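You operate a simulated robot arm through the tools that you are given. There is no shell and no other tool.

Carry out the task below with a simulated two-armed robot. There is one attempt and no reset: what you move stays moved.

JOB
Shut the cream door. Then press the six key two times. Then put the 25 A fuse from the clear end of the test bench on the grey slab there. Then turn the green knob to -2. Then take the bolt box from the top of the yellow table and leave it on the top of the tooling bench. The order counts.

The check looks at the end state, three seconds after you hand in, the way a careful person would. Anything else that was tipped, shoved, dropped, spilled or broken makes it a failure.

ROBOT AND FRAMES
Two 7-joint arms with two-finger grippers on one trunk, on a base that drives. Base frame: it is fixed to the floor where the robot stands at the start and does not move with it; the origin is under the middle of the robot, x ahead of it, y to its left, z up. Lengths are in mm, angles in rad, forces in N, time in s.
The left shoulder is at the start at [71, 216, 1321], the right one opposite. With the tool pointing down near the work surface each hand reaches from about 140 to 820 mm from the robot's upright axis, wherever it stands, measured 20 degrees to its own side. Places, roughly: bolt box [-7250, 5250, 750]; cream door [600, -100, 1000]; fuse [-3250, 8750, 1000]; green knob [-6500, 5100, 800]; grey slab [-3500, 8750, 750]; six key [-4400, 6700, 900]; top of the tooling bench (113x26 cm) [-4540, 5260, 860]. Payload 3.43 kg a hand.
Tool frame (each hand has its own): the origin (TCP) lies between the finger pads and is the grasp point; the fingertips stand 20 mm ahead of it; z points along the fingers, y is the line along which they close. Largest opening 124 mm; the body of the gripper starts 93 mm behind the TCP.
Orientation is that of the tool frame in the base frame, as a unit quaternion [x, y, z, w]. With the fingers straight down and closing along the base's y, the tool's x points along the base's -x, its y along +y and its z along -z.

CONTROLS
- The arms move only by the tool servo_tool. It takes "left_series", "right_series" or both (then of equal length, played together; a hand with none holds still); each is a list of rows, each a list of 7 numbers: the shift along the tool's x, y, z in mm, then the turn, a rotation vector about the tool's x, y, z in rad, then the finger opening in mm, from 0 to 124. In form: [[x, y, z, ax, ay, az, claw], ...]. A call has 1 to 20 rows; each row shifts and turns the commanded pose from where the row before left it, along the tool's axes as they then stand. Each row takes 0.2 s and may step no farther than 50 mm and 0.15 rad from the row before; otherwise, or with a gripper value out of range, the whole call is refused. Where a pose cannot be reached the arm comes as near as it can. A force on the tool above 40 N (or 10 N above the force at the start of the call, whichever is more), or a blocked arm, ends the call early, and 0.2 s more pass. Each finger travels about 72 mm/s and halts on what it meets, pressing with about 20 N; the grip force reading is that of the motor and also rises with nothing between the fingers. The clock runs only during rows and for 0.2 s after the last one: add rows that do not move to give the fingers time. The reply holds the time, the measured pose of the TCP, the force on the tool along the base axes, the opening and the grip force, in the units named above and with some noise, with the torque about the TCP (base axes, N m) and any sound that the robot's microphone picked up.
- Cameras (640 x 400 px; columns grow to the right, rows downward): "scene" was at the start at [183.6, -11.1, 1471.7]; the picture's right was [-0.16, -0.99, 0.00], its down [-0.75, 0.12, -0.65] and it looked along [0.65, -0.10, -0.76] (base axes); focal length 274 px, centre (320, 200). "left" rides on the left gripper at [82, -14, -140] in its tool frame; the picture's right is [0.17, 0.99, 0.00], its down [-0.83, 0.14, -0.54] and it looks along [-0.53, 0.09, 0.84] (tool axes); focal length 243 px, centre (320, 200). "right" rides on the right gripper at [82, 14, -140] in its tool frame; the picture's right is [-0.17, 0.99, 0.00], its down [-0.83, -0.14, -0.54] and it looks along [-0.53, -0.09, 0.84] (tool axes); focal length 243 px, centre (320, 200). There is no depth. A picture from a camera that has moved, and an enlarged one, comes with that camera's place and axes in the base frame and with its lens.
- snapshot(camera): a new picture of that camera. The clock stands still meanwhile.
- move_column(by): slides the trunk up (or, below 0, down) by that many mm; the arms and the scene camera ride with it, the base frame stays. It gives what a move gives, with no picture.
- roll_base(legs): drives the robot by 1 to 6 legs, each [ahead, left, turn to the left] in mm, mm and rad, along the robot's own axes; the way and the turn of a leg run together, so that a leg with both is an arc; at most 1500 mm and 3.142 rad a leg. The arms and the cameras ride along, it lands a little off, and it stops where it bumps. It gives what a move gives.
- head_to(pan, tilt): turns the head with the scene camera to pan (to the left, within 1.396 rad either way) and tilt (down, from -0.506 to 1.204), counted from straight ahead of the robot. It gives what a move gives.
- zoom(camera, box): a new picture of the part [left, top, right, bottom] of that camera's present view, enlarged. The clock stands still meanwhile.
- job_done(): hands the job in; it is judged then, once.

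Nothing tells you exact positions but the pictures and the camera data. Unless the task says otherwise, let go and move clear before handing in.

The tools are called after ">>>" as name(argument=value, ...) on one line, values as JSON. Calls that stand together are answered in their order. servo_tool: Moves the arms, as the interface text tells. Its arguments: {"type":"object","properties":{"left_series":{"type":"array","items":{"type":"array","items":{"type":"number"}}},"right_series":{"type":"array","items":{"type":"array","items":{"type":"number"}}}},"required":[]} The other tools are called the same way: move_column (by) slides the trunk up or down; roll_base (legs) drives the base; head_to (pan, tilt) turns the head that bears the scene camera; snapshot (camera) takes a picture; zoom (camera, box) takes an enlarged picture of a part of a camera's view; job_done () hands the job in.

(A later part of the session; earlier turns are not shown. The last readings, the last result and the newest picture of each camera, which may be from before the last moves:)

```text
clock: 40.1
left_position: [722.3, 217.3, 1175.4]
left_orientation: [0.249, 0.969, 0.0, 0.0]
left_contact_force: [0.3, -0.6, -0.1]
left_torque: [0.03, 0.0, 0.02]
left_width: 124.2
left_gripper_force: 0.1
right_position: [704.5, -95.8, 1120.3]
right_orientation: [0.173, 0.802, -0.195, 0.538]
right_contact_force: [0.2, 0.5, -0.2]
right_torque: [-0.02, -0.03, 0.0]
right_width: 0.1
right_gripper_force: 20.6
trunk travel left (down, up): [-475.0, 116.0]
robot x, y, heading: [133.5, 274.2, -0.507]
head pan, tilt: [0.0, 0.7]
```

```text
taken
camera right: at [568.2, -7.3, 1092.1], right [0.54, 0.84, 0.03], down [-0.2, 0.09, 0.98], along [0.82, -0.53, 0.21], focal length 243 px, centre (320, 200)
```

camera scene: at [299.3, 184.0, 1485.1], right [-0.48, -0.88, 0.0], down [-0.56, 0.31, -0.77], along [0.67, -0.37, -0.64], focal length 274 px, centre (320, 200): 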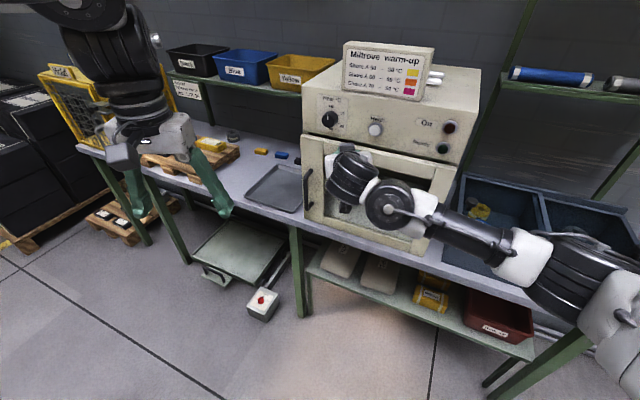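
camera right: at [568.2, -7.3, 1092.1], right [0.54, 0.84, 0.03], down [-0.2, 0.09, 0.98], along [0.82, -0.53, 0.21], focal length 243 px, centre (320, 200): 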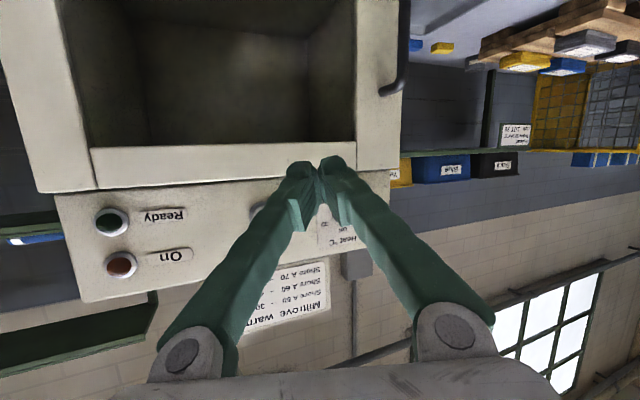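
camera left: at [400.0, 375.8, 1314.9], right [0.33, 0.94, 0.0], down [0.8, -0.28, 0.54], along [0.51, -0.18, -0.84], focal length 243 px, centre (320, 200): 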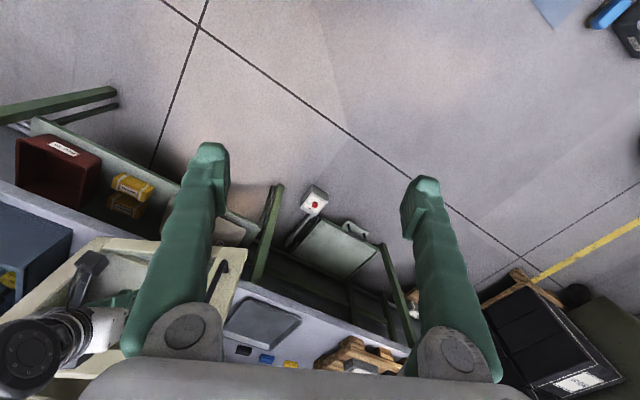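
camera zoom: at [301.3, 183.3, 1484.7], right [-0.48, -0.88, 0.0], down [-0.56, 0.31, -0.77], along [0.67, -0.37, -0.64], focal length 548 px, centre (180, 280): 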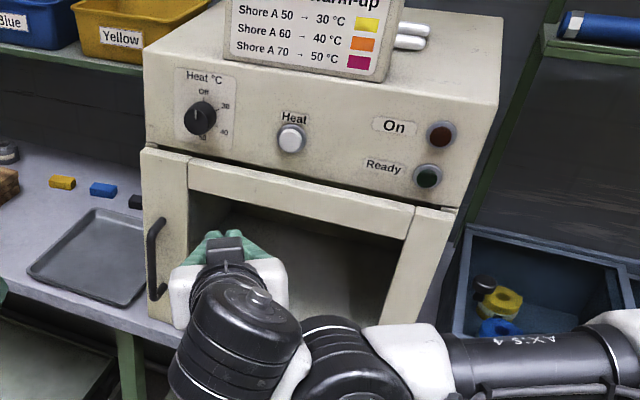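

The hand is clear of the door. I'll back it away further, move the base back a bit, and take a closer look at the door's gap.

>>> roll_base(legs=[[-150, 0, 0]])

>>> head_to(pan=-0.1, tilt=0.45)

>>> snapshot(camera="scene")

>>> zoom(camera="scene", box=[280, 130, 460, 250])

```text
clock: 41.7
left_position: [592.9, 287.1, 1173.8]
left_orientation: [0.25, 0.968, 0.0, -0.001]
left_contact_force: [1.0, -1.0, -0.4]
left_torque: [-0.02, 0.01, 0.03]
left_width: 123.8
left_gripper_force: 0.0
right_position: [574.4, -25.1, 1120.1]
right_orientation: [0.173, 0.802, -0.194, 0.538]
right_contact_force: [0.6, -0.1, -0.7]
right_torque: [-0.01, -0.01, -0.02]
right_width: 0.1
right_gripper_force: 19.7
trunk travel left (down, up): [-475.0, 116.0]
robot x, y, heading: [-0.1, 346.8, -0.501]
head pan, tilt: [0.0, 0.7]
```

```text
clock: 42.4
left_position: [590.1, 287.4, 1174.4]
left_orientation: [0.25, 0.968, 0.0, 0.0]
left_contact_force: [0.2, -0.3, 0.3]
left_torque: [-0.01, 0.0, -0.05]
left_width: 123.8
left_gripper_force: 0.0
right_position: [573.4, -23.6, 1121.8]
right_orientation: [0.174, 0.801, -0.195, 0.538]
right_contact_force: [-0.3, 0.0, -0.7]
right_torque: [0.01, -0.03, 0.02]
right_width: 0.0
right_gripper_force: 19.9
trunk travel left (down, up): [-475.0, 116.0]
robot x, y, heading: [6.3, 343.3, -0.503]
head pan, tilt: [-0.099, 0.45]
```

```text
taken
camera scene: at [171.6, 243.6, 1506.8], right [-0.57, -0.82, 0.0], down [-0.36, 0.25, -0.9], along [0.74, -0.51, -0.44], focal length 274 px, centre (320, 200)
```

scene: 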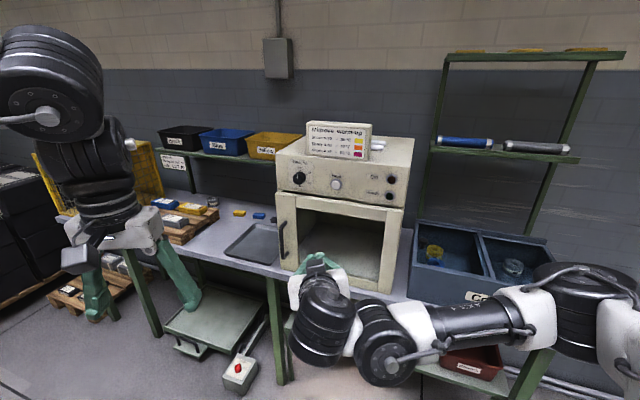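

```text
3.33 times, centred on (370, 190) of scene
camera zoom: at [171.6, 243.6, 1506.8], right [-0.57, -0.82, 0.0], down [-0.36, 0.25, -0.9], along [0.74, -0.51, -0.44], focal length 912 px, centre (153, 233)
```

zoom: 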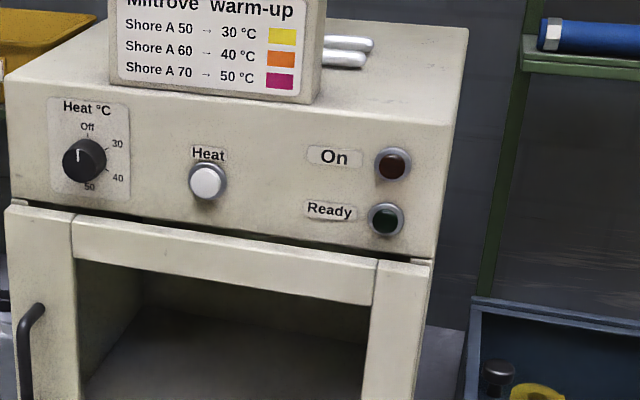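

The strip above the door seems slightly wider at the left, so it may be a degree or two from fully shut. I'll look more closely from both cameras.

>>> zoom(camera="scene", box=[270, 170, 350, 290])

>>> snapshot(camera="left")

>>> snapshot(camera="right")

```text
3.33 times, centred on (310, 230) of scene
camera zoom: at [171.6, 243.6, 1506.8], right [-0.57, -0.82, 0.0], down [-0.36, 0.25, -0.9], along [0.74, -0.51, -0.44], focal length 912 px, centre (353, 100)
```

zoom: 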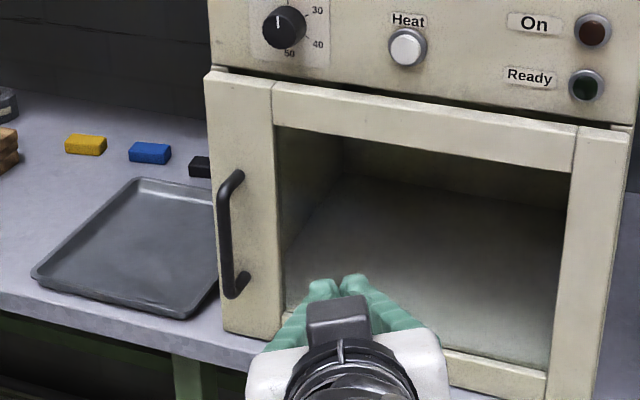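

```text
taken
camera left: at [514.1, 315.2, 1315.7], right [0.33, 0.94, 0.0], down [0.79, -0.28, 0.54], along [0.51, -0.18, -0.84], focal length 243 px, centre (320, 200)
```

left: 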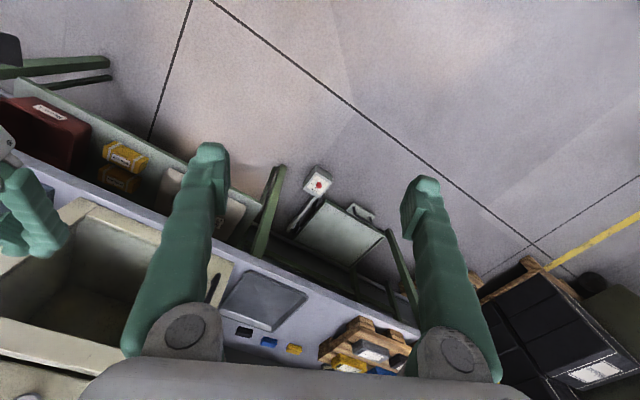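

```text
taken
camera right: at [437.4, 63.6, 1092.0], right [0.54, 0.84, 0.03], down [-0.2, 0.09, 0.98], along [0.82, -0.53, 0.21], focal length 243 px, centre (320, 200)
```

right: 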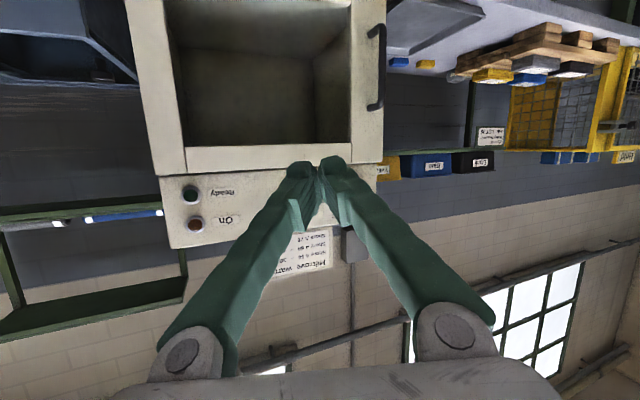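

I'll zoom in strongly on both top corners of the door.

>>> zoom(camera="scene", box=[265, 180, 305, 205])

>>> zoom(camera="scene", box=[370, 190, 410, 215])

```text
16.00 times, centred on (285, 192) of scene
camera zoom: at [171.6, 243.6, 1506.8], right [-0.57, -0.82, 0.0], down [-0.36, 0.25, -0.9], along [0.74, -0.51, -0.44], focal length 4380 px, centre (880, 320)
```

zoom: 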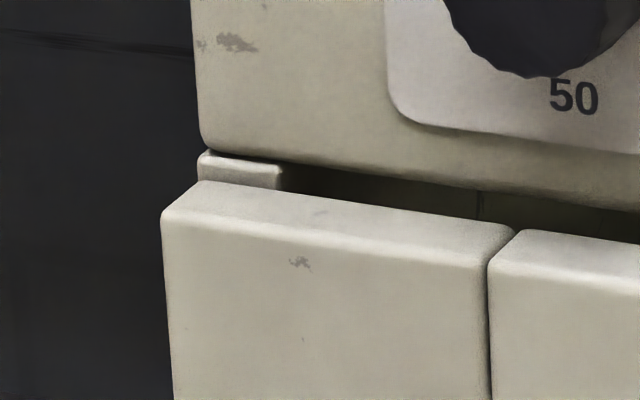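

```text
16.00 times, centred on (390, 202) of scene
camera zoom: at [171.6, 243.6, 1506.8], right [-0.57, -0.82, 0.0], down [-0.36, 0.25, -0.9], along [0.74, -0.51, -0.44], focal length 4380 px, centre (-800, 160)
```

zoom: 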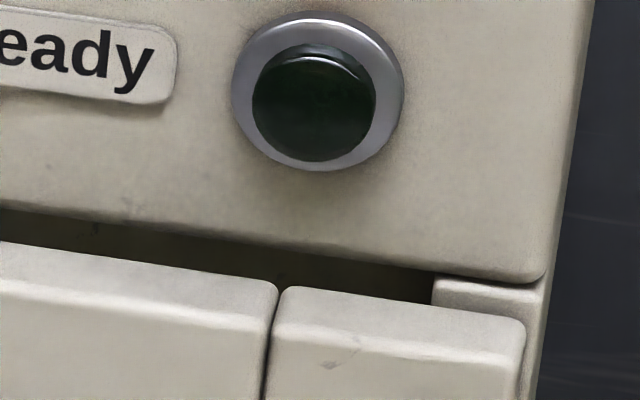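

At high zoom the gap between panel and door is even on both sides, and the wall stubs meet the door's back edge alike, so the door is fully shut. Next comes the six key, so I'll bring the right hand to its own side for travelling.

>>> servo_tool(right_series=[[0, -45, 0, 0, 0, 0, 0], [0, -45, 0, 0, 0, 0, 0], [0, -45, 0, 0, 0, 0, 0], [0, -45, 0, 0, 0, 0, 0], [0, -30, -30, 0, 0, 0, 0], [0, 0, -40, 0, 0, 0, 0]])

>>> head_to(pan=1.39, tilt=0.3)

>>> snapshot(camera="scene")

```text
clock: 43.8
left_position: [591.8, 288.6, 1174.5]
left_orientation: [0.249, 0.968, 0.0, 0.0]
left_contact_force: [-0.4, -1.2, 0.2]
left_torque: [-0.01, 0.0, -0.01]
left_width: 124.1
left_gripper_force: 0.1
right_position: [415.1, -170.6, 1171.7]
right_orientation: [0.173, 0.802, -0.196, 0.537]
right_contact_force: [0.3, 0.2, 0.3]
right_torque: [-0.01, -0.02, -0.02]
right_width: 0.0
right_gripper_force: 20.1
trunk travel left (down, up): [-475.0, 116.0]
robot x, y, heading: [2.4, 343.4, -0.502]
head pan, tilt: [-0.099, 0.45]
```

```text
clock: 45.4
left_position: [591.7, 287.2, 1175.4]
left_orientation: [0.25, 0.968, 0.0, -0.001]
left_contact_force: [0.2, 0.5, -0.2]
left_torque: [-0.02, 0.02, 0.01]
left_width: 123.9
left_gripper_force: 0.1
right_position: [416.4, -170.4, 1170.0]
right_orientation: [0.173, 0.802, -0.194, 0.538]
right_contact_force: [0.3, -0.6, -0.6]
right_torque: [0.04, 0.0, -0.01]
right_width: 0.0
right_gripper_force: 19.8
trunk travel left (down, up): [-475.0, 116.0]
robot x, y, heading: [1.6, 344.7, -0.501]
head pan, tilt: [1.389, 0.3]
```

```text
taken
camera scene: at [155.8, 367.5, 1520.7], right [0.77, -0.63, 0.0], down [-0.19, -0.23, -0.96], along [0.6, 0.74, -0.3], focal length 274 px, centre (320, 200)
```

scene: 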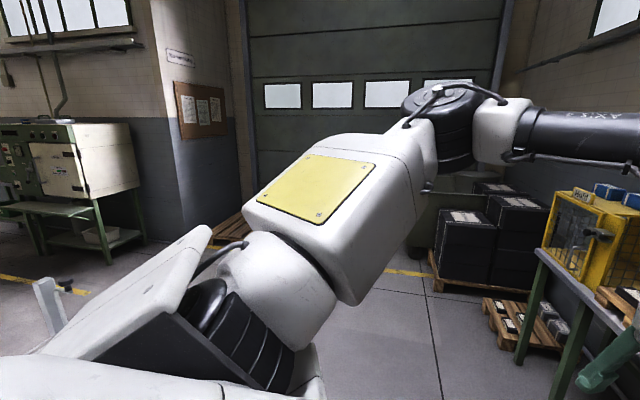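

There's room to turn here. I'll turn left in steps and look along the way towards the keypad.

>>> roll_base(legs=[[0, 0, 1.5]])

>>> head_to(pan=0.6, tilt=0.35)

>>> snapshot(camera="scene")

```text
clock: 50.9
left_position: [105.0, 929.1, 1173.5]
left_orientation: [-0.477, 0.879, 0.0, 0.0]
left_contact_force: [-0.2, -0.1, -0.7]
left_torque: [-0.01, -0.02, -0.02]
left_width: 124.2
left_gripper_force: 0.1
right_position: [548.5, 720.7, 1170.9]
right_orientation: [-0.418, 0.705, 0.223, 0.527]
right_contact_force: [0.2, -0.1, 0.0]
right_torque: [0.0, 0.0, 0.05]
right_width: 0.2
right_gripper_force: 19.4
trunk travel left (down, up): [-475.0, 116.0]
robot x, y, heading: [1.8, 345.1, 0.987]
head pan, tilt: [1.389, 0.3]
```

```text
clock: 52.0
left_position: [104.9, 928.7, 1174.8]
left_orientation: [-0.477, 0.879, 0.0, 0.0]
left_contact_force: [0.0, 0.2, 0.5]
left_torque: [0.0, 0.0, 0.04]
left_width: 123.9
left_gripper_force: 0.0
right_position: [549.3, 719.3, 1171.2]
right_orientation: [-0.419, 0.705, 0.224, 0.527]
right_contact_force: [0.2, -0.1, 0.3]
right_torque: [-0.01, 0.01, 0.0]
right_width: 0.2
right_gripper_force: 20.1
trunk travel left (down, up): [-475.0, 116.0]
robot x, y, heading: [5.0, 344.1, 0.998]
head pan, tilt: [0.6, 0.351]
```

```text
taken
camera scene: at [58.6, 531.1, 1516.0], right [1.0, 0.02, 0.0], down [0.01, -0.34, -0.94], along [-0.02, 0.94, -0.34], focal length 274 px, centre (320, 200)
```

scene: 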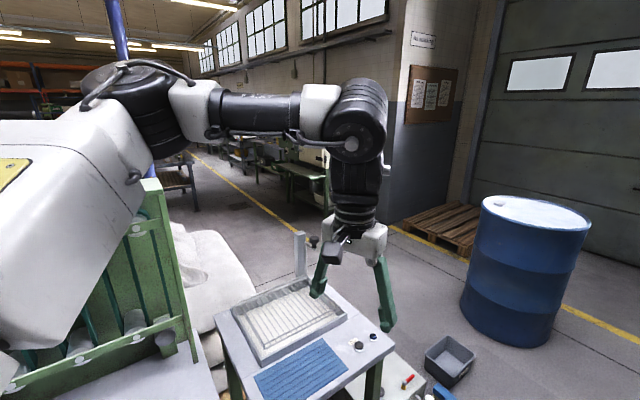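

A cart with a tray and a green frame stand ahead on the left, so the straight way is blocked. I'll look further left to find the aisle.

>>> head_to(pan=1.39, tilt=0.45)

>>> snapshot(camera="scene")

>>> head_to(pan=0.0, tilt=0.6)

>>> snapshot(camera="scene")

>>> head_to(pan=-0.8, tilt=0.5)

>>> snapshot(camera="scene")

```text
clock: 53.1
left_position: [104.7, 929.8, 1174.4]
left_orientation: [-0.478, 0.878, 0.0, 0.0]
left_contact_force: [0.2, -0.2, 0.0]
left_torque: [0.01, 0.03, 0.02]
left_width: 124.0
left_gripper_force: 0.0
right_position: [548.8, 720.2, 1170.1]
right_orientation: [-0.419, 0.705, 0.223, 0.527]
right_contact_force: [-0.2, -0.2, -1.0]
right_torque: [0.01, 0.02, 0.0]
right_width: 0.0
right_gripper_force: 19.7
trunk travel left (down, up): [-475.0, 116.0]
robot x, y, heading: [2.7, 349.7, 0.997]
head pan, tilt: [1.389, 0.45]
```

```text
taken
camera scene: at [-5.7, 501.2, 1506.7], right [0.69, 0.73, 0.0], down [0.32, -0.3, -0.9], along [-0.65, 0.62, -0.44], focal length 274 px, centre (320, 200)
```

scene: 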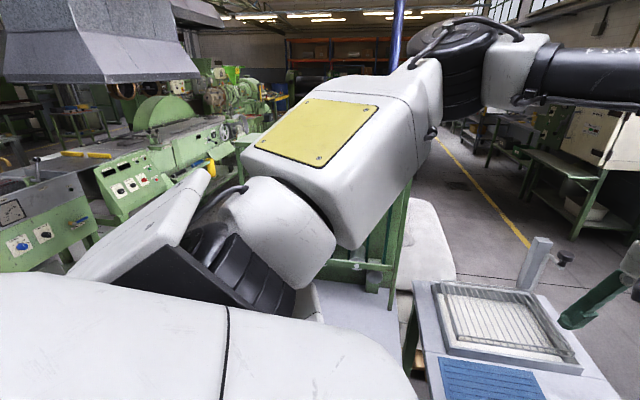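

```text
clock: 54.6
left_position: [104.6, 929.1, 1174.1]
left_orientation: [-0.478, 0.878, -0.001, 0.0]
left_contact_force: [-0.9, 0.3, 0.4]
left_torque: [0.01, 0.03, 0.01]
left_width: 124.0
left_gripper_force: 0.1
right_position: [548.9, 719.7, 1169.8]
right_orientation: [-0.419, 0.705, 0.223, 0.527]
right_contact_force: [0.1, -0.9, -0.6]
right_torque: [-0.02, 0.01, -0.02]
right_width: 0.1
right_gripper_force: 19.9
trunk travel left (down, up): [-475.0, 116.0]
robot x, y, heading: [4.1, 351.3, 0.996]
head pan, tilt: [0.0, 0.6]
```

```text
taken
camera scene: at [109.0, 512.1, 1493.2], right [0.84, -0.54, 0.0], down [-0.31, -0.47, -0.83], along [0.45, 0.69, -0.56], focal length 274 px, centre (320, 200)
```

scene: 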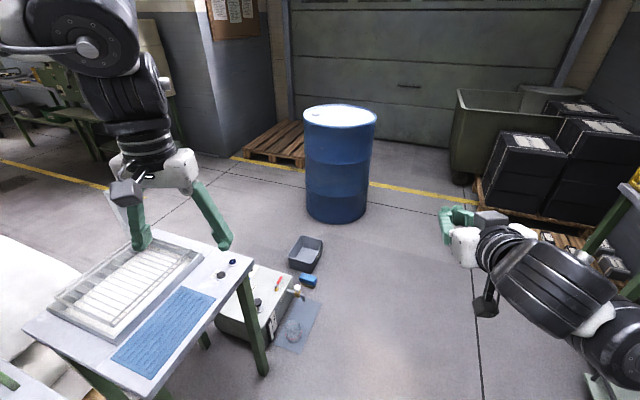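

```text
clock: 55.8
left_position: [105.0, 929.7, 1173.8]
left_orientation: [-0.477, 0.879, 0.0, 0.0]
left_contact_force: [-0.5, -0.9, -0.7]
left_torque: [0.01, -0.02, -0.01]
left_width: 124.1
left_gripper_force: 0.1
right_position: [549.2, 719.9, 1170.4]
right_orientation: [-0.418, 0.706, 0.223, 0.527]
right_contact_force: [-0.3, -0.5, -0.5]
right_torque: [-0.01, -0.02, 0.01]
right_width: 0.3
right_gripper_force: 19.2
trunk travel left (down, up): [-475.0, 116.0]
robot x, y, heading: [0.8, 343.9, 0.994]
head pan, tilt: [-0.799, 0.499]
```

```text
taken
camera scene: at [150.2, 455.7, 1502.3], right [0.19, -0.98, 0.0], down [-0.47, -0.09, -0.88], along [0.86, 0.17, -0.48], focal length 274 px, centre (320, 200)
```

scene: 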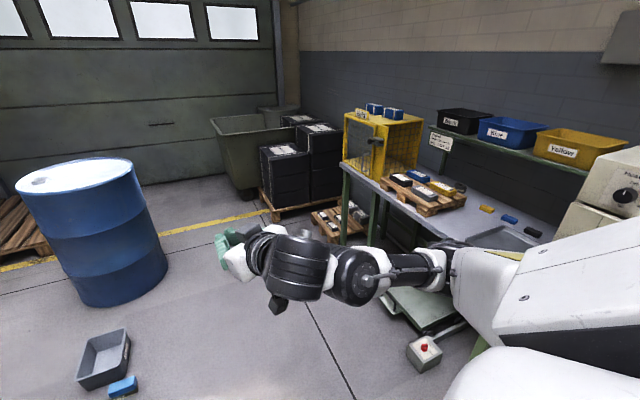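

The green frame stands tall close to my left, so I'll first roll to the right into open floor and look at the passages from there.

>>> roll_base(legs=[[900, -650, 0]])

>>> head_to(pan=0.9, tilt=0.45)

>>> snapshot(camera="scene")

>>> head_to(pan=0.0, tilt=0.45)

>>> snapshot(camera="scene")

```text
clock: 64.8
left_position: [1143.9, 1327.9, 1174.8]
left_orientation: [-0.475, 0.88, -0.001, 0.001]
left_contact_force: [0.6, 0.6, -0.7]
left_torque: [0.0, 0.01, 0.03]
left_width: 123.9
left_gripper_force: 0.0
right_position: [1586.4, 1116.3, 1170.9]
right_orientation: [-0.417, 0.706, 0.222, 0.528]
right_contact_force: [-0.4, -0.2, -0.6]
right_torque: [0.02, 0.02, -0.01]
right_width: 0.0
right_gripper_force: 19.9
trunk travel left (down, up): [-475.0, 116.0]
robot x, y, heading: [1041.6, 741.7, 0.992]
head pan, tilt: [-0.799, 0.499]
```

```text
clock: 66.6
left_position: [1143.1, 1328.5, 1174.7]
left_orientation: [-0.475, 0.88, 0.0, 0.0]
left_contact_force: [-0.1, 0.7, 1.2]
left_torque: [-0.02, -0.02, 0.0]
left_width: 123.9
left_gripper_force: 0.2
right_position: [1586.0, 1115.3, 1170.3]
right_orientation: [-0.417, 0.706, 0.222, 0.527]
right_contact_force: [0.4, 0.2, 0.5]
right_torque: [-0.01, 0.02, 0.03]
right_width: 0.0
right_gripper_force: 20.5
trunk travel left (down, up): [-475.0, 116.0]
robot x, y, heading: [1037.0, 745.2, 0.99]
head pan, tilt: [0.901, 0.45]
```

```text
taken
camera scene: at [1068.1, 923.7, 1506.7], right [0.95, 0.31, 0.0], down [0.14, -0.41, -0.9], along [-0.28, 0.85, -0.44], focal length 274 px, centre (320, 200)
```

scene: 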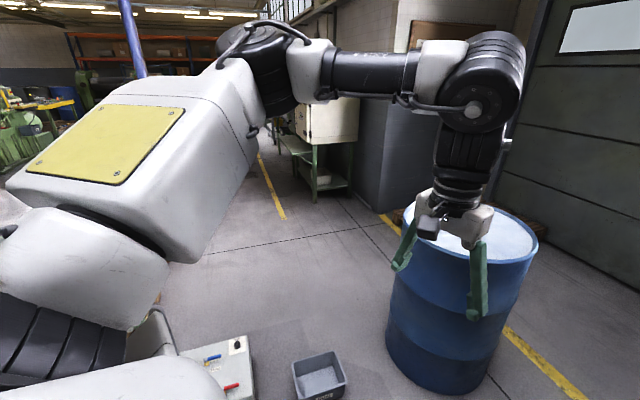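

```text
clock: 67.8
left_position: [1143.1, 1328.3, 1174.6]
left_orientation: [-0.475, 0.88, -0.001, 0.0]
left_contact_force: [0.1, -0.3, 0.2]
left_torque: [0.01, 0.01, -0.02]
left_width: 124.1
left_gripper_force: 0.0
right_position: [1586.1, 1116.7, 1171.6]
right_orientation: [-0.418, 0.706, 0.222, 0.527]
right_contact_force: [1.1, -0.6, 0.2]
right_torque: [-0.04, -0.03, -0.01]
right_width: 0.0
right_gripper_force: 20.2
trunk travel left (down, up): [-475.0, 116.0]
robot x, y, heading: [1043.7, 742.2, 0.991]
head pan, tilt: [0.0, 0.45]
```

```text
taken
camera scene: at [1147.3, 913.3, 1506.7], right [0.84, -0.55, 0.0], down [-0.24, -0.36, -0.9], along [0.49, 0.75, -0.44], focal length 274 px, centre (320, 200)
```

scene: 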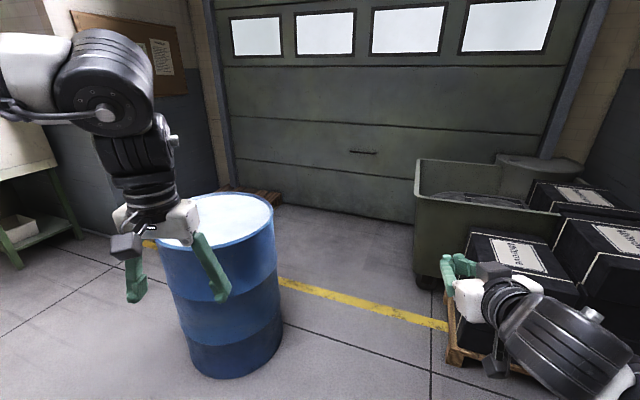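

I need to know my own footprint to judge the gaps around the drum, so I'll look straight down at my base.

>>> head_to(pan=0.0, tilt=1.2)

>>> snapshot(camera="scene")

>>> snapshot(camera="left")

>>> snapshot(camera="right")

```text
clock: 68.9
left_position: [1141.8, 1327.7, 1175.3]
left_orientation: [-0.475, 0.88, 0.0, 0.0]
left_contact_force: [-1.1, 1.1, -0.5]
left_torque: [0.01, 0.01, -0.01]
left_width: 124.1
left_gripper_force: 0.1
right_position: [1587.0, 1115.5, 1171.1]
right_orientation: [-0.419, 0.706, 0.222, 0.526]
right_contact_force: [0.0, 0.7, -0.1]
right_torque: [0.0, -0.02, 0.01]
right_width: 0.1
right_gripper_force: 20.1
trunk travel left (down, up): [-475.0, 116.0]
robot x, y, heading: [1038.4, 745.5, 0.988]
head pan, tilt: [0.0, 1.201]
```

```text
taken
camera scene: at [1127.7, 883.2, 1448.6], right [0.84, -0.55, 0.0], down [-0.51, -0.78, -0.36], along [0.2, 0.3, -0.93], focal length 274 px, centre (320, 200)
```

scene: 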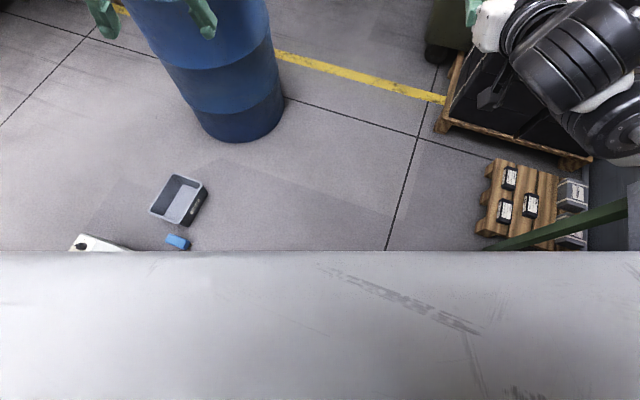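

```text
taken
camera left: at [1110.5, 1250.8, 1315.4], right [-0.92, 0.4, 0.0], down [0.34, 0.77, 0.54], along [0.22, 0.49, -0.84], focal length 243 px, centre (320, 200)
```

left: 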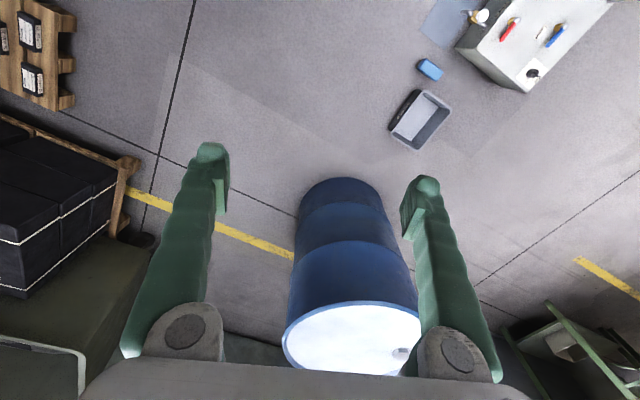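

```text
taken
camera right: at [1487.5, 989.0, 1141.7], right [-0.8, 0.6, 0.03], down [-0.11, -0.19, 0.98], along [0.6, 0.77, 0.21], focal length 243 px, centre (320, 200)
```

right: 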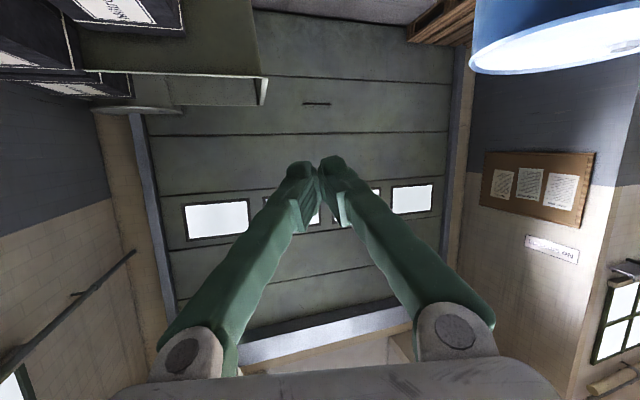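

The base looks narrower than 600 mm, but I can't see it fully. I'll turn to face along the hall to compare the passages.

>>> roll_base(legs=[[0, 0, 1.2]])

>>> head_to(pan=0.0, tilt=0.5)

>>> snapshot(camera="scene")

>>> head_to(pan=0.7, tilt=0.5)

>>> snapshot(camera="scene")

```text
clock: 73.4
left_position: [533.6, 1052.6, 1174.1]
left_orientation: [0.889, -0.458, 0.0, 0.0]
left_contact_force: [-0.2, -0.1, 0.6]
left_torque: [0.03, -0.01, 0.0]
left_width: 123.9
left_gripper_force: 0.0
right_position: [890.9, 1389.9, 1169.6]
right_orientation: [0.743, -0.347, -0.481, -0.31]
right_contact_force: [1.0, -0.2, -0.1]
right_torque: [0.01, -0.03, -0.02]
right_width: 0.0
right_gripper_force: 20.3
trunk travel left (down, up): [-475.0, 116.0]
robot x, y, heading: [1040.0, 744.6, 2.194]
head pan, tilt: [0.0, 1.201]
```

```text
clock: 74.4
left_position: [533.2, 1052.1, 1174.8]
left_orientation: [0.889, -0.457, 0.0, 0.0]
left_contact_force: [-0.6, -0.2, -0.5]
left_torque: [-0.02, 0.01, 0.01]
left_width: 124.0
left_gripper_force: 0.1
right_position: [891.5, 1389.9, 1170.8]
right_orientation: [0.743, -0.347, -0.481, -0.309]
right_contact_force: [0.0, 0.1, 0.2]
right_torque: [0.03, 0.0, 0.02]
right_width: 0.3
right_gripper_force: 20.2
trunk travel left (down, up): [-475.0, 116.0]
robot x, y, heading: [1042.8, 745.4, 2.189]
head pan, tilt: [0.0, 0.499]
```

```text
taken
camera scene: at [922.0, 908.2, 1502.2], right [0.81, 0.58, 0.0], down [0.28, -0.39, -0.88], along [-0.51, 0.71, -0.48], focal length 274 px, centre (320, 200)
```

scene: 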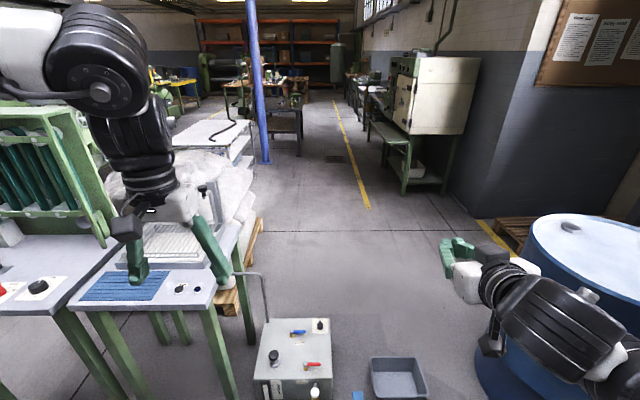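

```text
clock: 75.5
left_position: [533.4, 1054.0, 1174.5]
left_orientation: [0.889, -0.458, 0.0, 0.0]
left_contact_force: [-0.6, 0.0, 0.4]
left_torque: [0.01, -0.02, 0.03]
left_width: 124.0
left_gripper_force: 0.0
right_position: [891.2, 1389.3, 1169.9]
right_orientation: [0.744, -0.346, -0.481, -0.309]
right_contact_force: [-0.8, 0.6, 1.0]
right_torque: [0.0, 0.02, -0.02]
right_width: 0.1
right_gripper_force: 19.4
trunk travel left (down, up): [-475.0, 116.0]
robot x, y, heading: [1037.4, 745.6, 2.191]
head pan, tilt: [0.7, 0.499]
```

```text
taken
camera scene: at [886.7, 856.8, 1502.3], right [0.25, 0.97, 0.0], down [0.46, -0.12, -0.88], along [-0.85, 0.22, -0.48], focal length 274 px, centre (320, 200)
```

scene: 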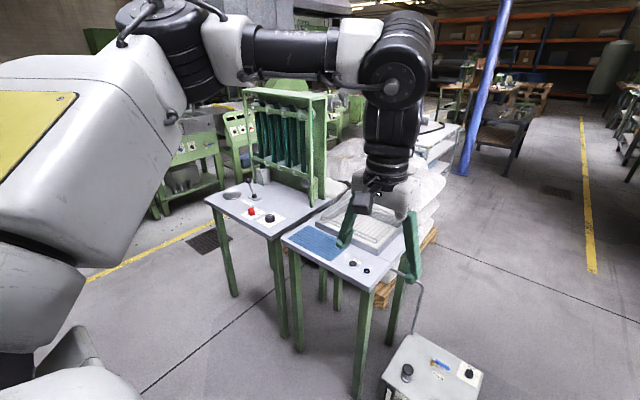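

The view shows carts in the middle of the aisle, with a wide free passage to the left of the green-framed table. I'll strafe back left and check that side.

>>> roll_base(legs=[[-55, 1074, 0]])

>>> head_to(pan=1.39, tilt=0.45)

>>> snapshot(camera="scene")

>>> head_to(pan=0.4, tilt=0.5)

>>> snapshot(camera="scene")

```text
clock: 90.1
left_position: [-311.9, 383.4, 1175.6]
left_orientation: [0.889, -0.459, 0.0, -0.001]
left_contact_force: [0.3, -0.2, -1.7]
left_torque: [-0.01, -0.02, 0.01]
left_width: 124.1
left_gripper_force: 0.1
right_position: [45.2, 721.1, 1170.2]
right_orientation: [0.743, -0.347, -0.481, -0.31]
right_contact_force: [-0.3, -0.1, 0.3]
right_torque: [0.03, -0.02, -0.03]
right_width: 0.2
right_gripper_force: 19.6
trunk travel left (down, up): [-475.0, 116.0]
robot x, y, heading: [193.8, 73.6, 2.192]
head pan, tilt: [0.7, 0.499]
```

```text
clock: 91.2
left_position: [-312.7, 382.8, 1174.2]
left_orientation: [0.888, -0.459, 0.0, 0.001]
left_contact_force: [1.0, -0.2, -0.2]
left_torque: [0.0, 0.03, 0.01]
left_width: 123.9
left_gripper_force: 0.1
right_position: [46.2, 719.4, 1169.7]
right_orientation: [0.743, -0.347, -0.481, -0.31]
right_contact_force: [0.0, 0.2, -0.7]
right_torque: [0.02, 0.0, -0.01]
right_width: 0.2
right_gripper_force: 20.4
trunk travel left (down, up): [-475.0, 116.0]
robot x, y, heading: [194.7, 80.3, 2.191]
head pan, tilt: [1.389, 0.45]
```

```text
taken
camera scene: at [46.0, 125.3, 1506.7], right [-0.42, 0.91, 0.0], down [0.39, 0.18, -0.9], along [-0.82, -0.38, -0.44], focal length 274 px, centre (320, 200)
```

scene: 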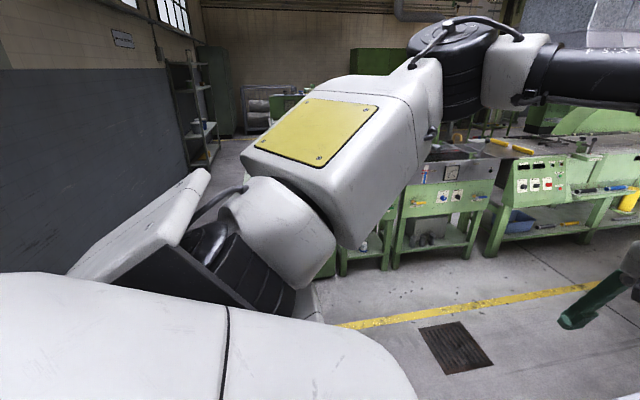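

```text
clock: 92.5
left_position: [-311.8, 383.6, 1174.3]
left_orientation: [0.889, -0.459, 0.0, 0.001]
left_contact_force: [-0.4, -1.0, 0.1]
left_torque: [-0.02, 0.0, 0.0]
left_width: 124.1
left_gripper_force: 0.2
right_position: [44.8, 719.8, 1171.7]
right_orientation: [0.744, -0.347, -0.48, -0.309]
right_contact_force: [0.5, 0.6, -0.9]
right_torque: [-0.01, 0.0, -0.01]
right_width: 0.0
right_gripper_force: 20.3
trunk travel left (down, up): [-475.0, 116.0]
robot x, y, heading: [197.4, 77.3, 2.189]
head pan, tilt: [0.4, 0.499]
```

```text
taken
camera scene: at [51.8, 211.8, 1502.3], right [0.52, 0.85, 0.0], down [0.41, -0.25, -0.88], along [-0.75, 0.46, -0.48], focal length 274 px, centre (320, 200)
```

scene: 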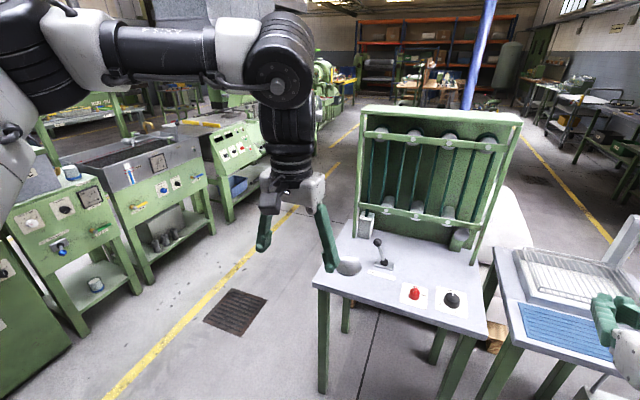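

The left passage is clear between the yellow line and the green-framed table. I'll strafe left 1000 mm, then go ahead along the aisle.

>>> roll_base(legs=[[0, 1000, 0], [1000, 0, 0]])

>>> head_to(pan=0.0, tilt=0.4)

>>> snapshot(camera="scene")

```text
clock: 112.0
left_position: [-1704.0, 599.3, 1174.7]
left_orientation: [0.891, -0.454, 0.0, 0.0]
left_contact_force: [-0.3, -0.7, -0.5]
left_torque: [0.01, 0.01, 0.0]
left_width: 123.8
left_gripper_force: 0.0
right_position: [-1348.0, 937.5, 1170.8]
right_orientation: [0.745, -0.344, -0.482, -0.308]
right_contact_force: [-0.1, -0.5, 0.3]
right_torque: [0.03, 0.01, 0.01]
right_width: 0.0
right_gripper_force: 20.3
trunk travel left (down, up): [-475.0, 116.0]
robot x, y, heading: [-1194.6, 299.3, 2.198]
head pan, tilt: [0.4, 0.499]
```

```text
clock: 112.8
left_position: [-1702.9, 599.5, 1175.2]
left_orientation: [0.891, -0.454, 0.0, 0.001]
left_contact_force: [-0.6, 0.6, 0.3]
left_torque: [0.0, -0.02, -0.02]
left_width: 124.0
left_gripper_force: 0.0
right_position: [-1349.3, 938.2, 1171.5]
right_orientation: [0.744, -0.344, -0.482, -0.308]
right_contact_force: [0.0, -0.4, -0.1]
right_torque: [0.02, -0.04, -0.02]
right_width: 0.3
right_gripper_force: 20.0
trunk travel left (down, up): [-475.0, 116.0]
robot x, y, heading: [-1198.8, 295.9, 2.202]
head pan, tilt: [0.0, 0.4]
```

```text
taken
camera scene: at [-1315.5, 458.3, 1511.4], right [0.81, 0.59, 0.0], down [0.23, -0.32, -0.92], along [-0.54, 0.75, -0.39], focal length 274 px, centre (320, 200)
```

scene: 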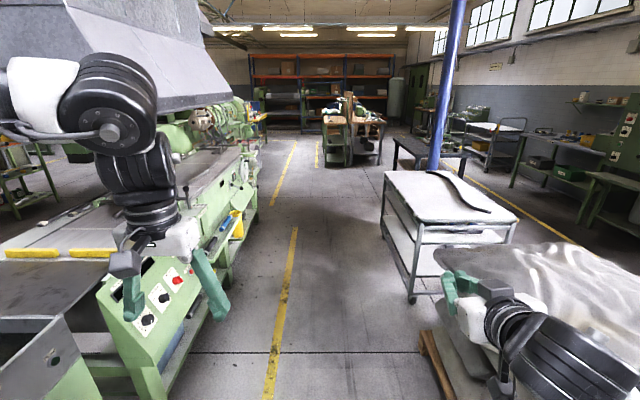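

The aisle ahead is clear along the yellow line, with a white cart to the right. I'll drive on ahead and look again.

>>> roll_base(legs=[[1300, 0, 0], [1200, 0, 0]])

>>> snapshot(camera="scene")

```text
clock: 128.1
left_position: [-3163.0, 2640.1, 1174.1]
left_orientation: [0.888, -0.459, 0.0, 0.0]
left_contact_force: [-0.7, -0.6, 1.0]
left_torque: [0.03, 0.0, 0.03]
left_width: 123.6
left_gripper_force: 0.0
right_position: [-2805.0, 2976.6, 1171.8]
right_orientation: [0.743, -0.348, -0.481, -0.31]
right_contact_force: [0.2, -0.6, -1.1]
right_torque: [-0.03, 0.01, -0.01]
right_width: 0.0
right_gripper_force: 20.2
trunk travel left (down, up): [-475.0, 116.0]
robot x, y, heading: [-2658.7, 2330.4, 2.189]
head pan, tilt: [0.0, 0.4]
```

```text
taken
camera scene: at [-2776.2, 2495.3, 1511.5], right [0.82, 0.58, 0.0], down [0.23, -0.32, -0.92], along [-0.53, 0.75, -0.39], focal length 274 px, centre (320, 200)
```

scene: 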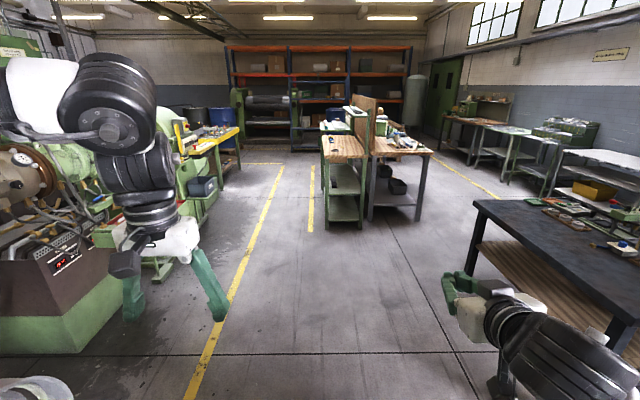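

The two back-to-back benches ahead should be the tooling bench island, and the keypad should lie beyond or on it. I'll zoom in.

>>> zoom(camera="scene", box=[290, 70, 450, 170])

>>> zoom(camera="scene", box=[420, 80, 640, 220])

>>> zoom(camera="scene", box=[150, 60, 330, 180])

```text
4.00 times, centred on (370, 120) of scene
camera zoom: at [-2776.2, 2495.3, 1511.5], right [0.82, 0.58, 0.0], down [0.23, -0.32, -0.92], along [-0.53, 0.75, -0.39], focal length 1095 px, centre (120, 520)
```

zoom: 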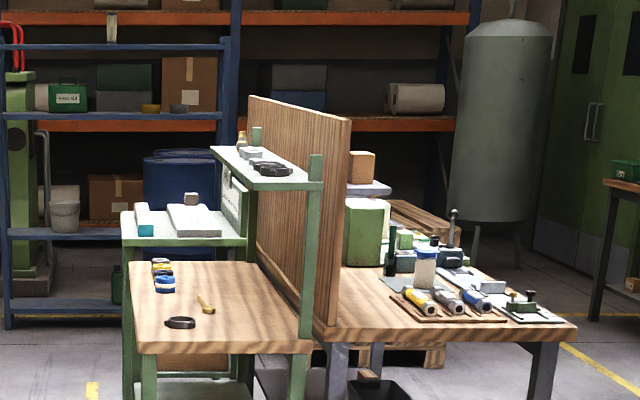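

```text
2.86 times, centred on (530, 150) of scene
camera zoom: at [-2776.2, 2495.3, 1511.5], right [0.82, 0.58, 0.0], down [0.23, -0.32, -0.92], along [-0.53, 0.75, -0.39], focal length 782 px, centre (-280, 343)
```

zoom: 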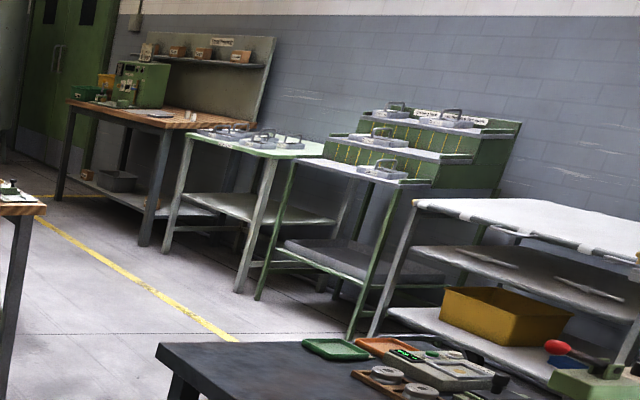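

```text
3.33 times, centred on (240, 120) of scene
camera zoom: at [-2776.2, 2495.3, 1511.5], right [0.82, 0.58, 0.0], down [0.23, -0.32, -0.92], along [-0.53, 0.75, -0.39], focal length 912 px, centre (587, 467)
```

zoom: 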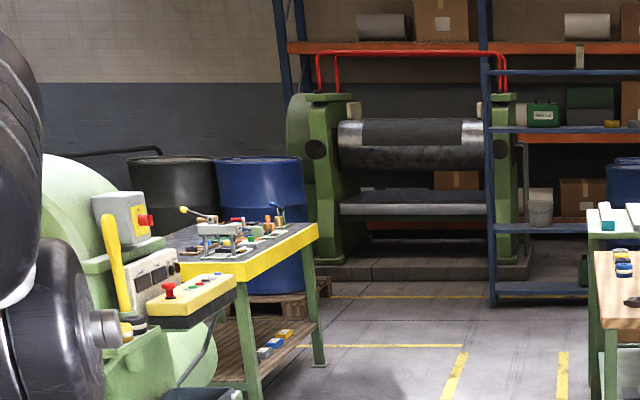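

The tooling bench is the left, narrow wooden top. The yellow-rimmed table is further left beyond it. I'll drive on along the aisle to see where the keypad is.

>>> roll_base(legs=[[1200, 0, 0], [600, 0, 0]])

>>> snapshot(camera="scene")

>>> head_to(pan=-0.6, tilt=0.4)

>>> snapshot(camera="scene")

```text
clock: 139.3
left_position: [-4205.9, 4110.5, 1175.0]
left_orientation: [0.888, -0.46, 0.0, 0.0]
left_contact_force: [0.1, 0.0, 0.0]
left_torque: [0.02, 0.0, 0.0]
left_width: 124.0
left_gripper_force: 0.1
right_position: [-3846.4, 4446.1, 1170.2]
right_orientation: [0.742, -0.348, -0.481, -0.311]
right_contact_force: [-0.5, 0.5, -0.7]
right_torque: [-0.01, 0.03, 0.0]
right_width: 0.0
right_gripper_force: 20.3
trunk travel left (down, up): [-475.0, 116.0]
robot x, y, heading: [-3701.4, 3802.5, 2.186]
head pan, tilt: [0.0, 0.4]
```

```text
taken
camera scene: at [-3817.7, 3966.0, 1511.5], right [0.82, 0.58, 0.0], down [0.22, -0.32, -0.92], along [-0.53, 0.75, -0.39], focal length 274 px, centre (320, 200)
```

scene: 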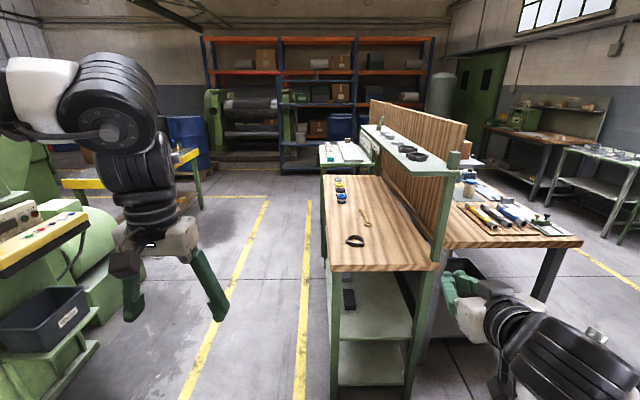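

```text
clock: 140.3
left_position: [-4203.9, 4110.2, 1174.9]
left_orientation: [0.888, -0.459, 0.0, 0.0]
left_contact_force: [-0.5, 0.1, -0.4]
left_torque: [0.01, 0.01, -0.04]
left_width: 124.0
left_gripper_force: 0.1
right_position: [-3845.6, 4446.2, 1170.6]
right_orientation: [0.743, -0.347, -0.481, -0.31]
right_contact_force: [-0.8, -0.1, -0.8]
right_torque: [0.0, -0.02, 0.01]
right_width: 0.0
right_gripper_force: 20.4
trunk travel left (down, up): [-475.0, 116.0]
robot x, y, heading: [-3697.0, 3801.4, 2.187]
head pan, tilt: [-0.6, 0.4]
```

```text
taken
camera scene: at [-3765.9, 3983.4, 1511.4], right [1.0, 0.02, 0.0], down [0.01, -0.39, -0.92], along [-0.02, 0.92, -0.39], focal length 274 px, centre (320, 200)
```

scene: 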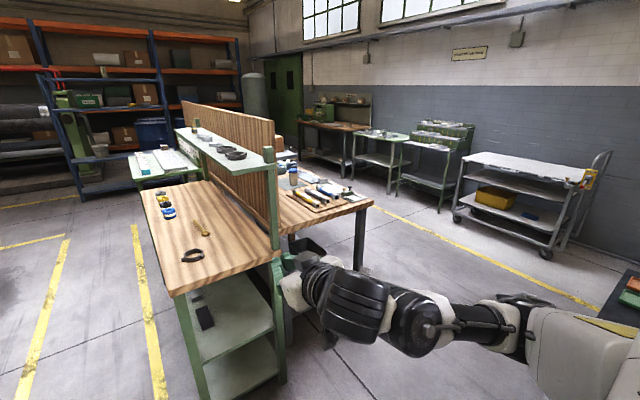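

The keypad at [-4400, 6700] must be on the far part of the right-hand island bench. I'll turn right, pass through the gap before the island and come up on its right side.

>>> roll_base(legs=[[0, 0, -1.57], [0, 560, 0]])

>>> head_to(pan=0.0, tilt=0.5)

>>> snapshot(camera="scene")

>>> head_to(pan=0.7, tilt=0.4)

>>> snapshot(camera="scene")

```text
clock: 153.5
left_position: [-3714.3, 4760.8, 1174.1]
left_orientation: [-0.303, 0.953, 0.001, 0.001]
left_contact_force: [0.5, -0.7, -0.4]
left_torque: [-0.03, -0.02, 0.02]
left_width: 124.2
left_gripper_force: 0.1
right_position: [-3377.9, 4402.8, 1170.0]
right_orientation: [-0.278, 0.772, 0.119, 0.559]
right_contact_force: [0.4, 0.0, 0.0]
right_torque: [-0.03, 0.0, 0.02]
right_width: 0.0
right_gripper_force: 19.7
trunk travel left (down, up): [-475.0, 116.0]
robot x, y, heading: [-4019.8, 4257.4, 0.618]
head pan, tilt: [-0.6, 0.4]
```

```text
clock: 154.5
left_position: [-3716.3, 4761.3, 1175.2]
left_orientation: [-0.303, 0.953, 0.001, 0.0]
left_contact_force: [-0.3, 0.3, 0.6]
left_torque: [0.0, 0.0, -0.01]
left_width: 123.9
left_gripper_force: 0.0
right_position: [-3378.5, 4402.2, 1169.9]
right_orientation: [-0.279, 0.772, 0.12, 0.559]
right_contact_force: [0.7, 0.2, -0.5]
right_torque: [-0.02, 0.03, 0.0]
right_width: 0.0
right_gripper_force: 20.5
trunk travel left (down, up): [-475.0, 116.0]
robot x, y, heading: [-4024.3, 4250.9, 0.617]
head pan, tilt: [0.0, 0.499]
```

```text
taken
camera scene: at [-3862.7, 4371.8, 1502.3], right [0.58, -0.82, 0.0], down [-0.39, -0.28, -0.88], along [0.72, 0.51, -0.48], focal length 274 px, centre (320, 200)
```

scene: 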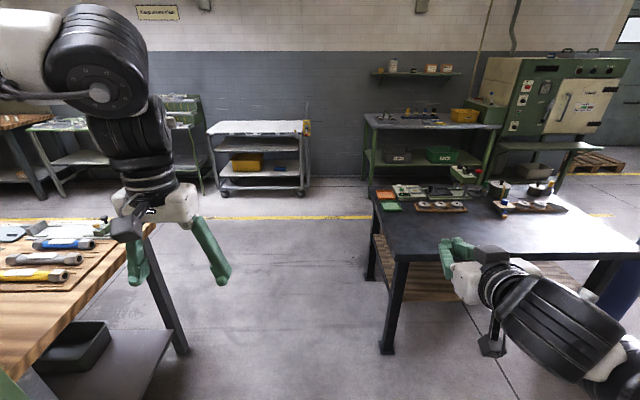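

```text
clock: 155.5
left_position: [-3713.8, 4760.8, 1174.4]
left_orientation: [-0.303, 0.953, 0.0, 0.0]
left_contact_force: [-0.3, 0.6, 0.1]
left_torque: [-0.03, 0.01, 0.0]
left_width: 124.0
left_gripper_force: 0.0
right_position: [-3378.8, 4402.6, 1170.9]
right_orientation: [-0.279, 0.771, 0.12, 0.559]
right_contact_force: [-0.1, 0.4, -0.2]
right_torque: [-0.02, -0.02, -0.02]
right_width: 0.0
right_gripper_force: 19.5
trunk travel left (down, up): [-475.0, 116.0]
robot x, y, heading: [-4026.4, 4253.1, 0.622]
head pan, tilt: [0.7, 0.4]
```

```text
taken
camera scene: at [-3913.6, 4409.0, 1511.4], right [0.97, -0.25, 0.0], down [-0.1, -0.38, -0.92], along [0.23, 0.89, -0.39], focal length 274 px, centre (320, 200)
```

scene: 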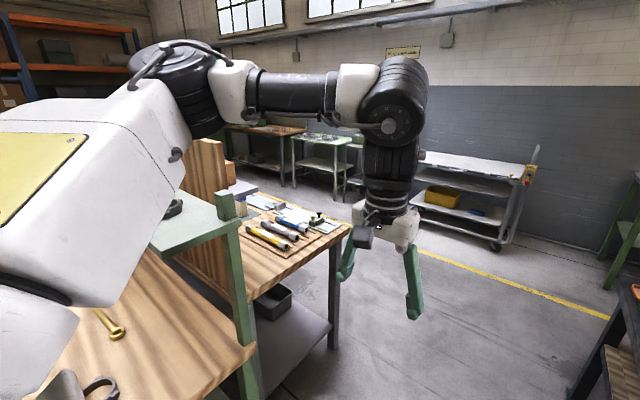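

The gap is wide enough: the black table's edge is at about 340 mm on my right and the island post about 500 mm on my left. I'll go straight through.

>>> roll_base(legs=[[950, 0, 0], [900, 0, 0]])

>>> head_to(pan=1.2, tilt=0.45)

>>> snapshot(camera="scene")

```text
clock: 167.1
left_position: [-2203.6, 5830.6, 1174.5]
left_orientation: [-0.302, 0.953, 0.001, 0.0]
left_contact_force: [0.1, 0.8, -1.2]
left_torque: [0.0, -0.01, 0.01]
left_width: 123.8
left_gripper_force: 0.1
right_position: [-1868.5, 5470.7, 1169.4]
right_orientation: [-0.278, 0.772, 0.119, 0.559]
right_contact_force: [0.0, -1.1, -0.2]
right_torque: [0.03, -0.03, 0.0]
right_width: 0.0
right_gripper_force: 20.7
trunk travel left (down, up): [-475.0, 116.0]
robot x, y, heading: [-2515.4, 5325.7, 0.615]
head pan, tilt: [0.7, 0.4]
```

```text
clock: 168.0
left_position: [-2203.6, 5830.5, 1174.7]
left_orientation: [-0.301, 0.954, -0.001, 0.0]
left_contact_force: [0.1, 0.8, 0.2]
left_torque: [0.01, 0.0, -0.02]
left_width: 124.2
left_gripper_force: 0.0
right_position: [-1868.7, 5471.6, 1169.8]
right_orientation: [-0.278, 0.772, 0.12, 0.559]
right_contact_force: [0.0, 0.0, 0.3]
right_torque: [-0.01, 0.01, 0.03]
right_width: 0.0
right_gripper_force: 20.1
trunk travel left (down, up): [-475.0, 116.0]
robot x, y, heading: [-2519.0, 5325.9, 0.614]
head pan, tilt: [1.201, 0.45]
```

```text
taken
camera scene: at [-2448.9, 5479.4, 1506.8], right [0.97, 0.24, 0.0], down [0.1, -0.42, -0.9], along [-0.22, 0.87, -0.44], focal length 274 px, centre (320, 200)
```

scene: 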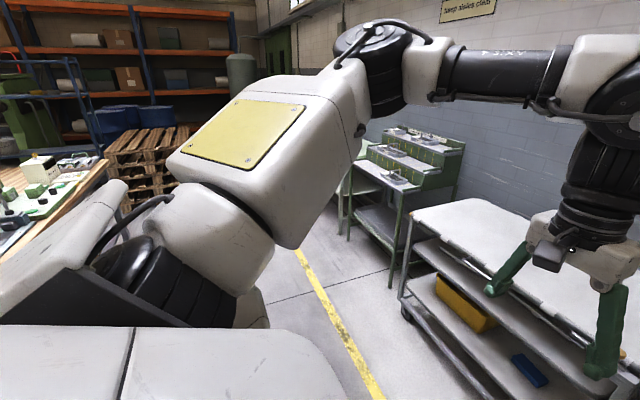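

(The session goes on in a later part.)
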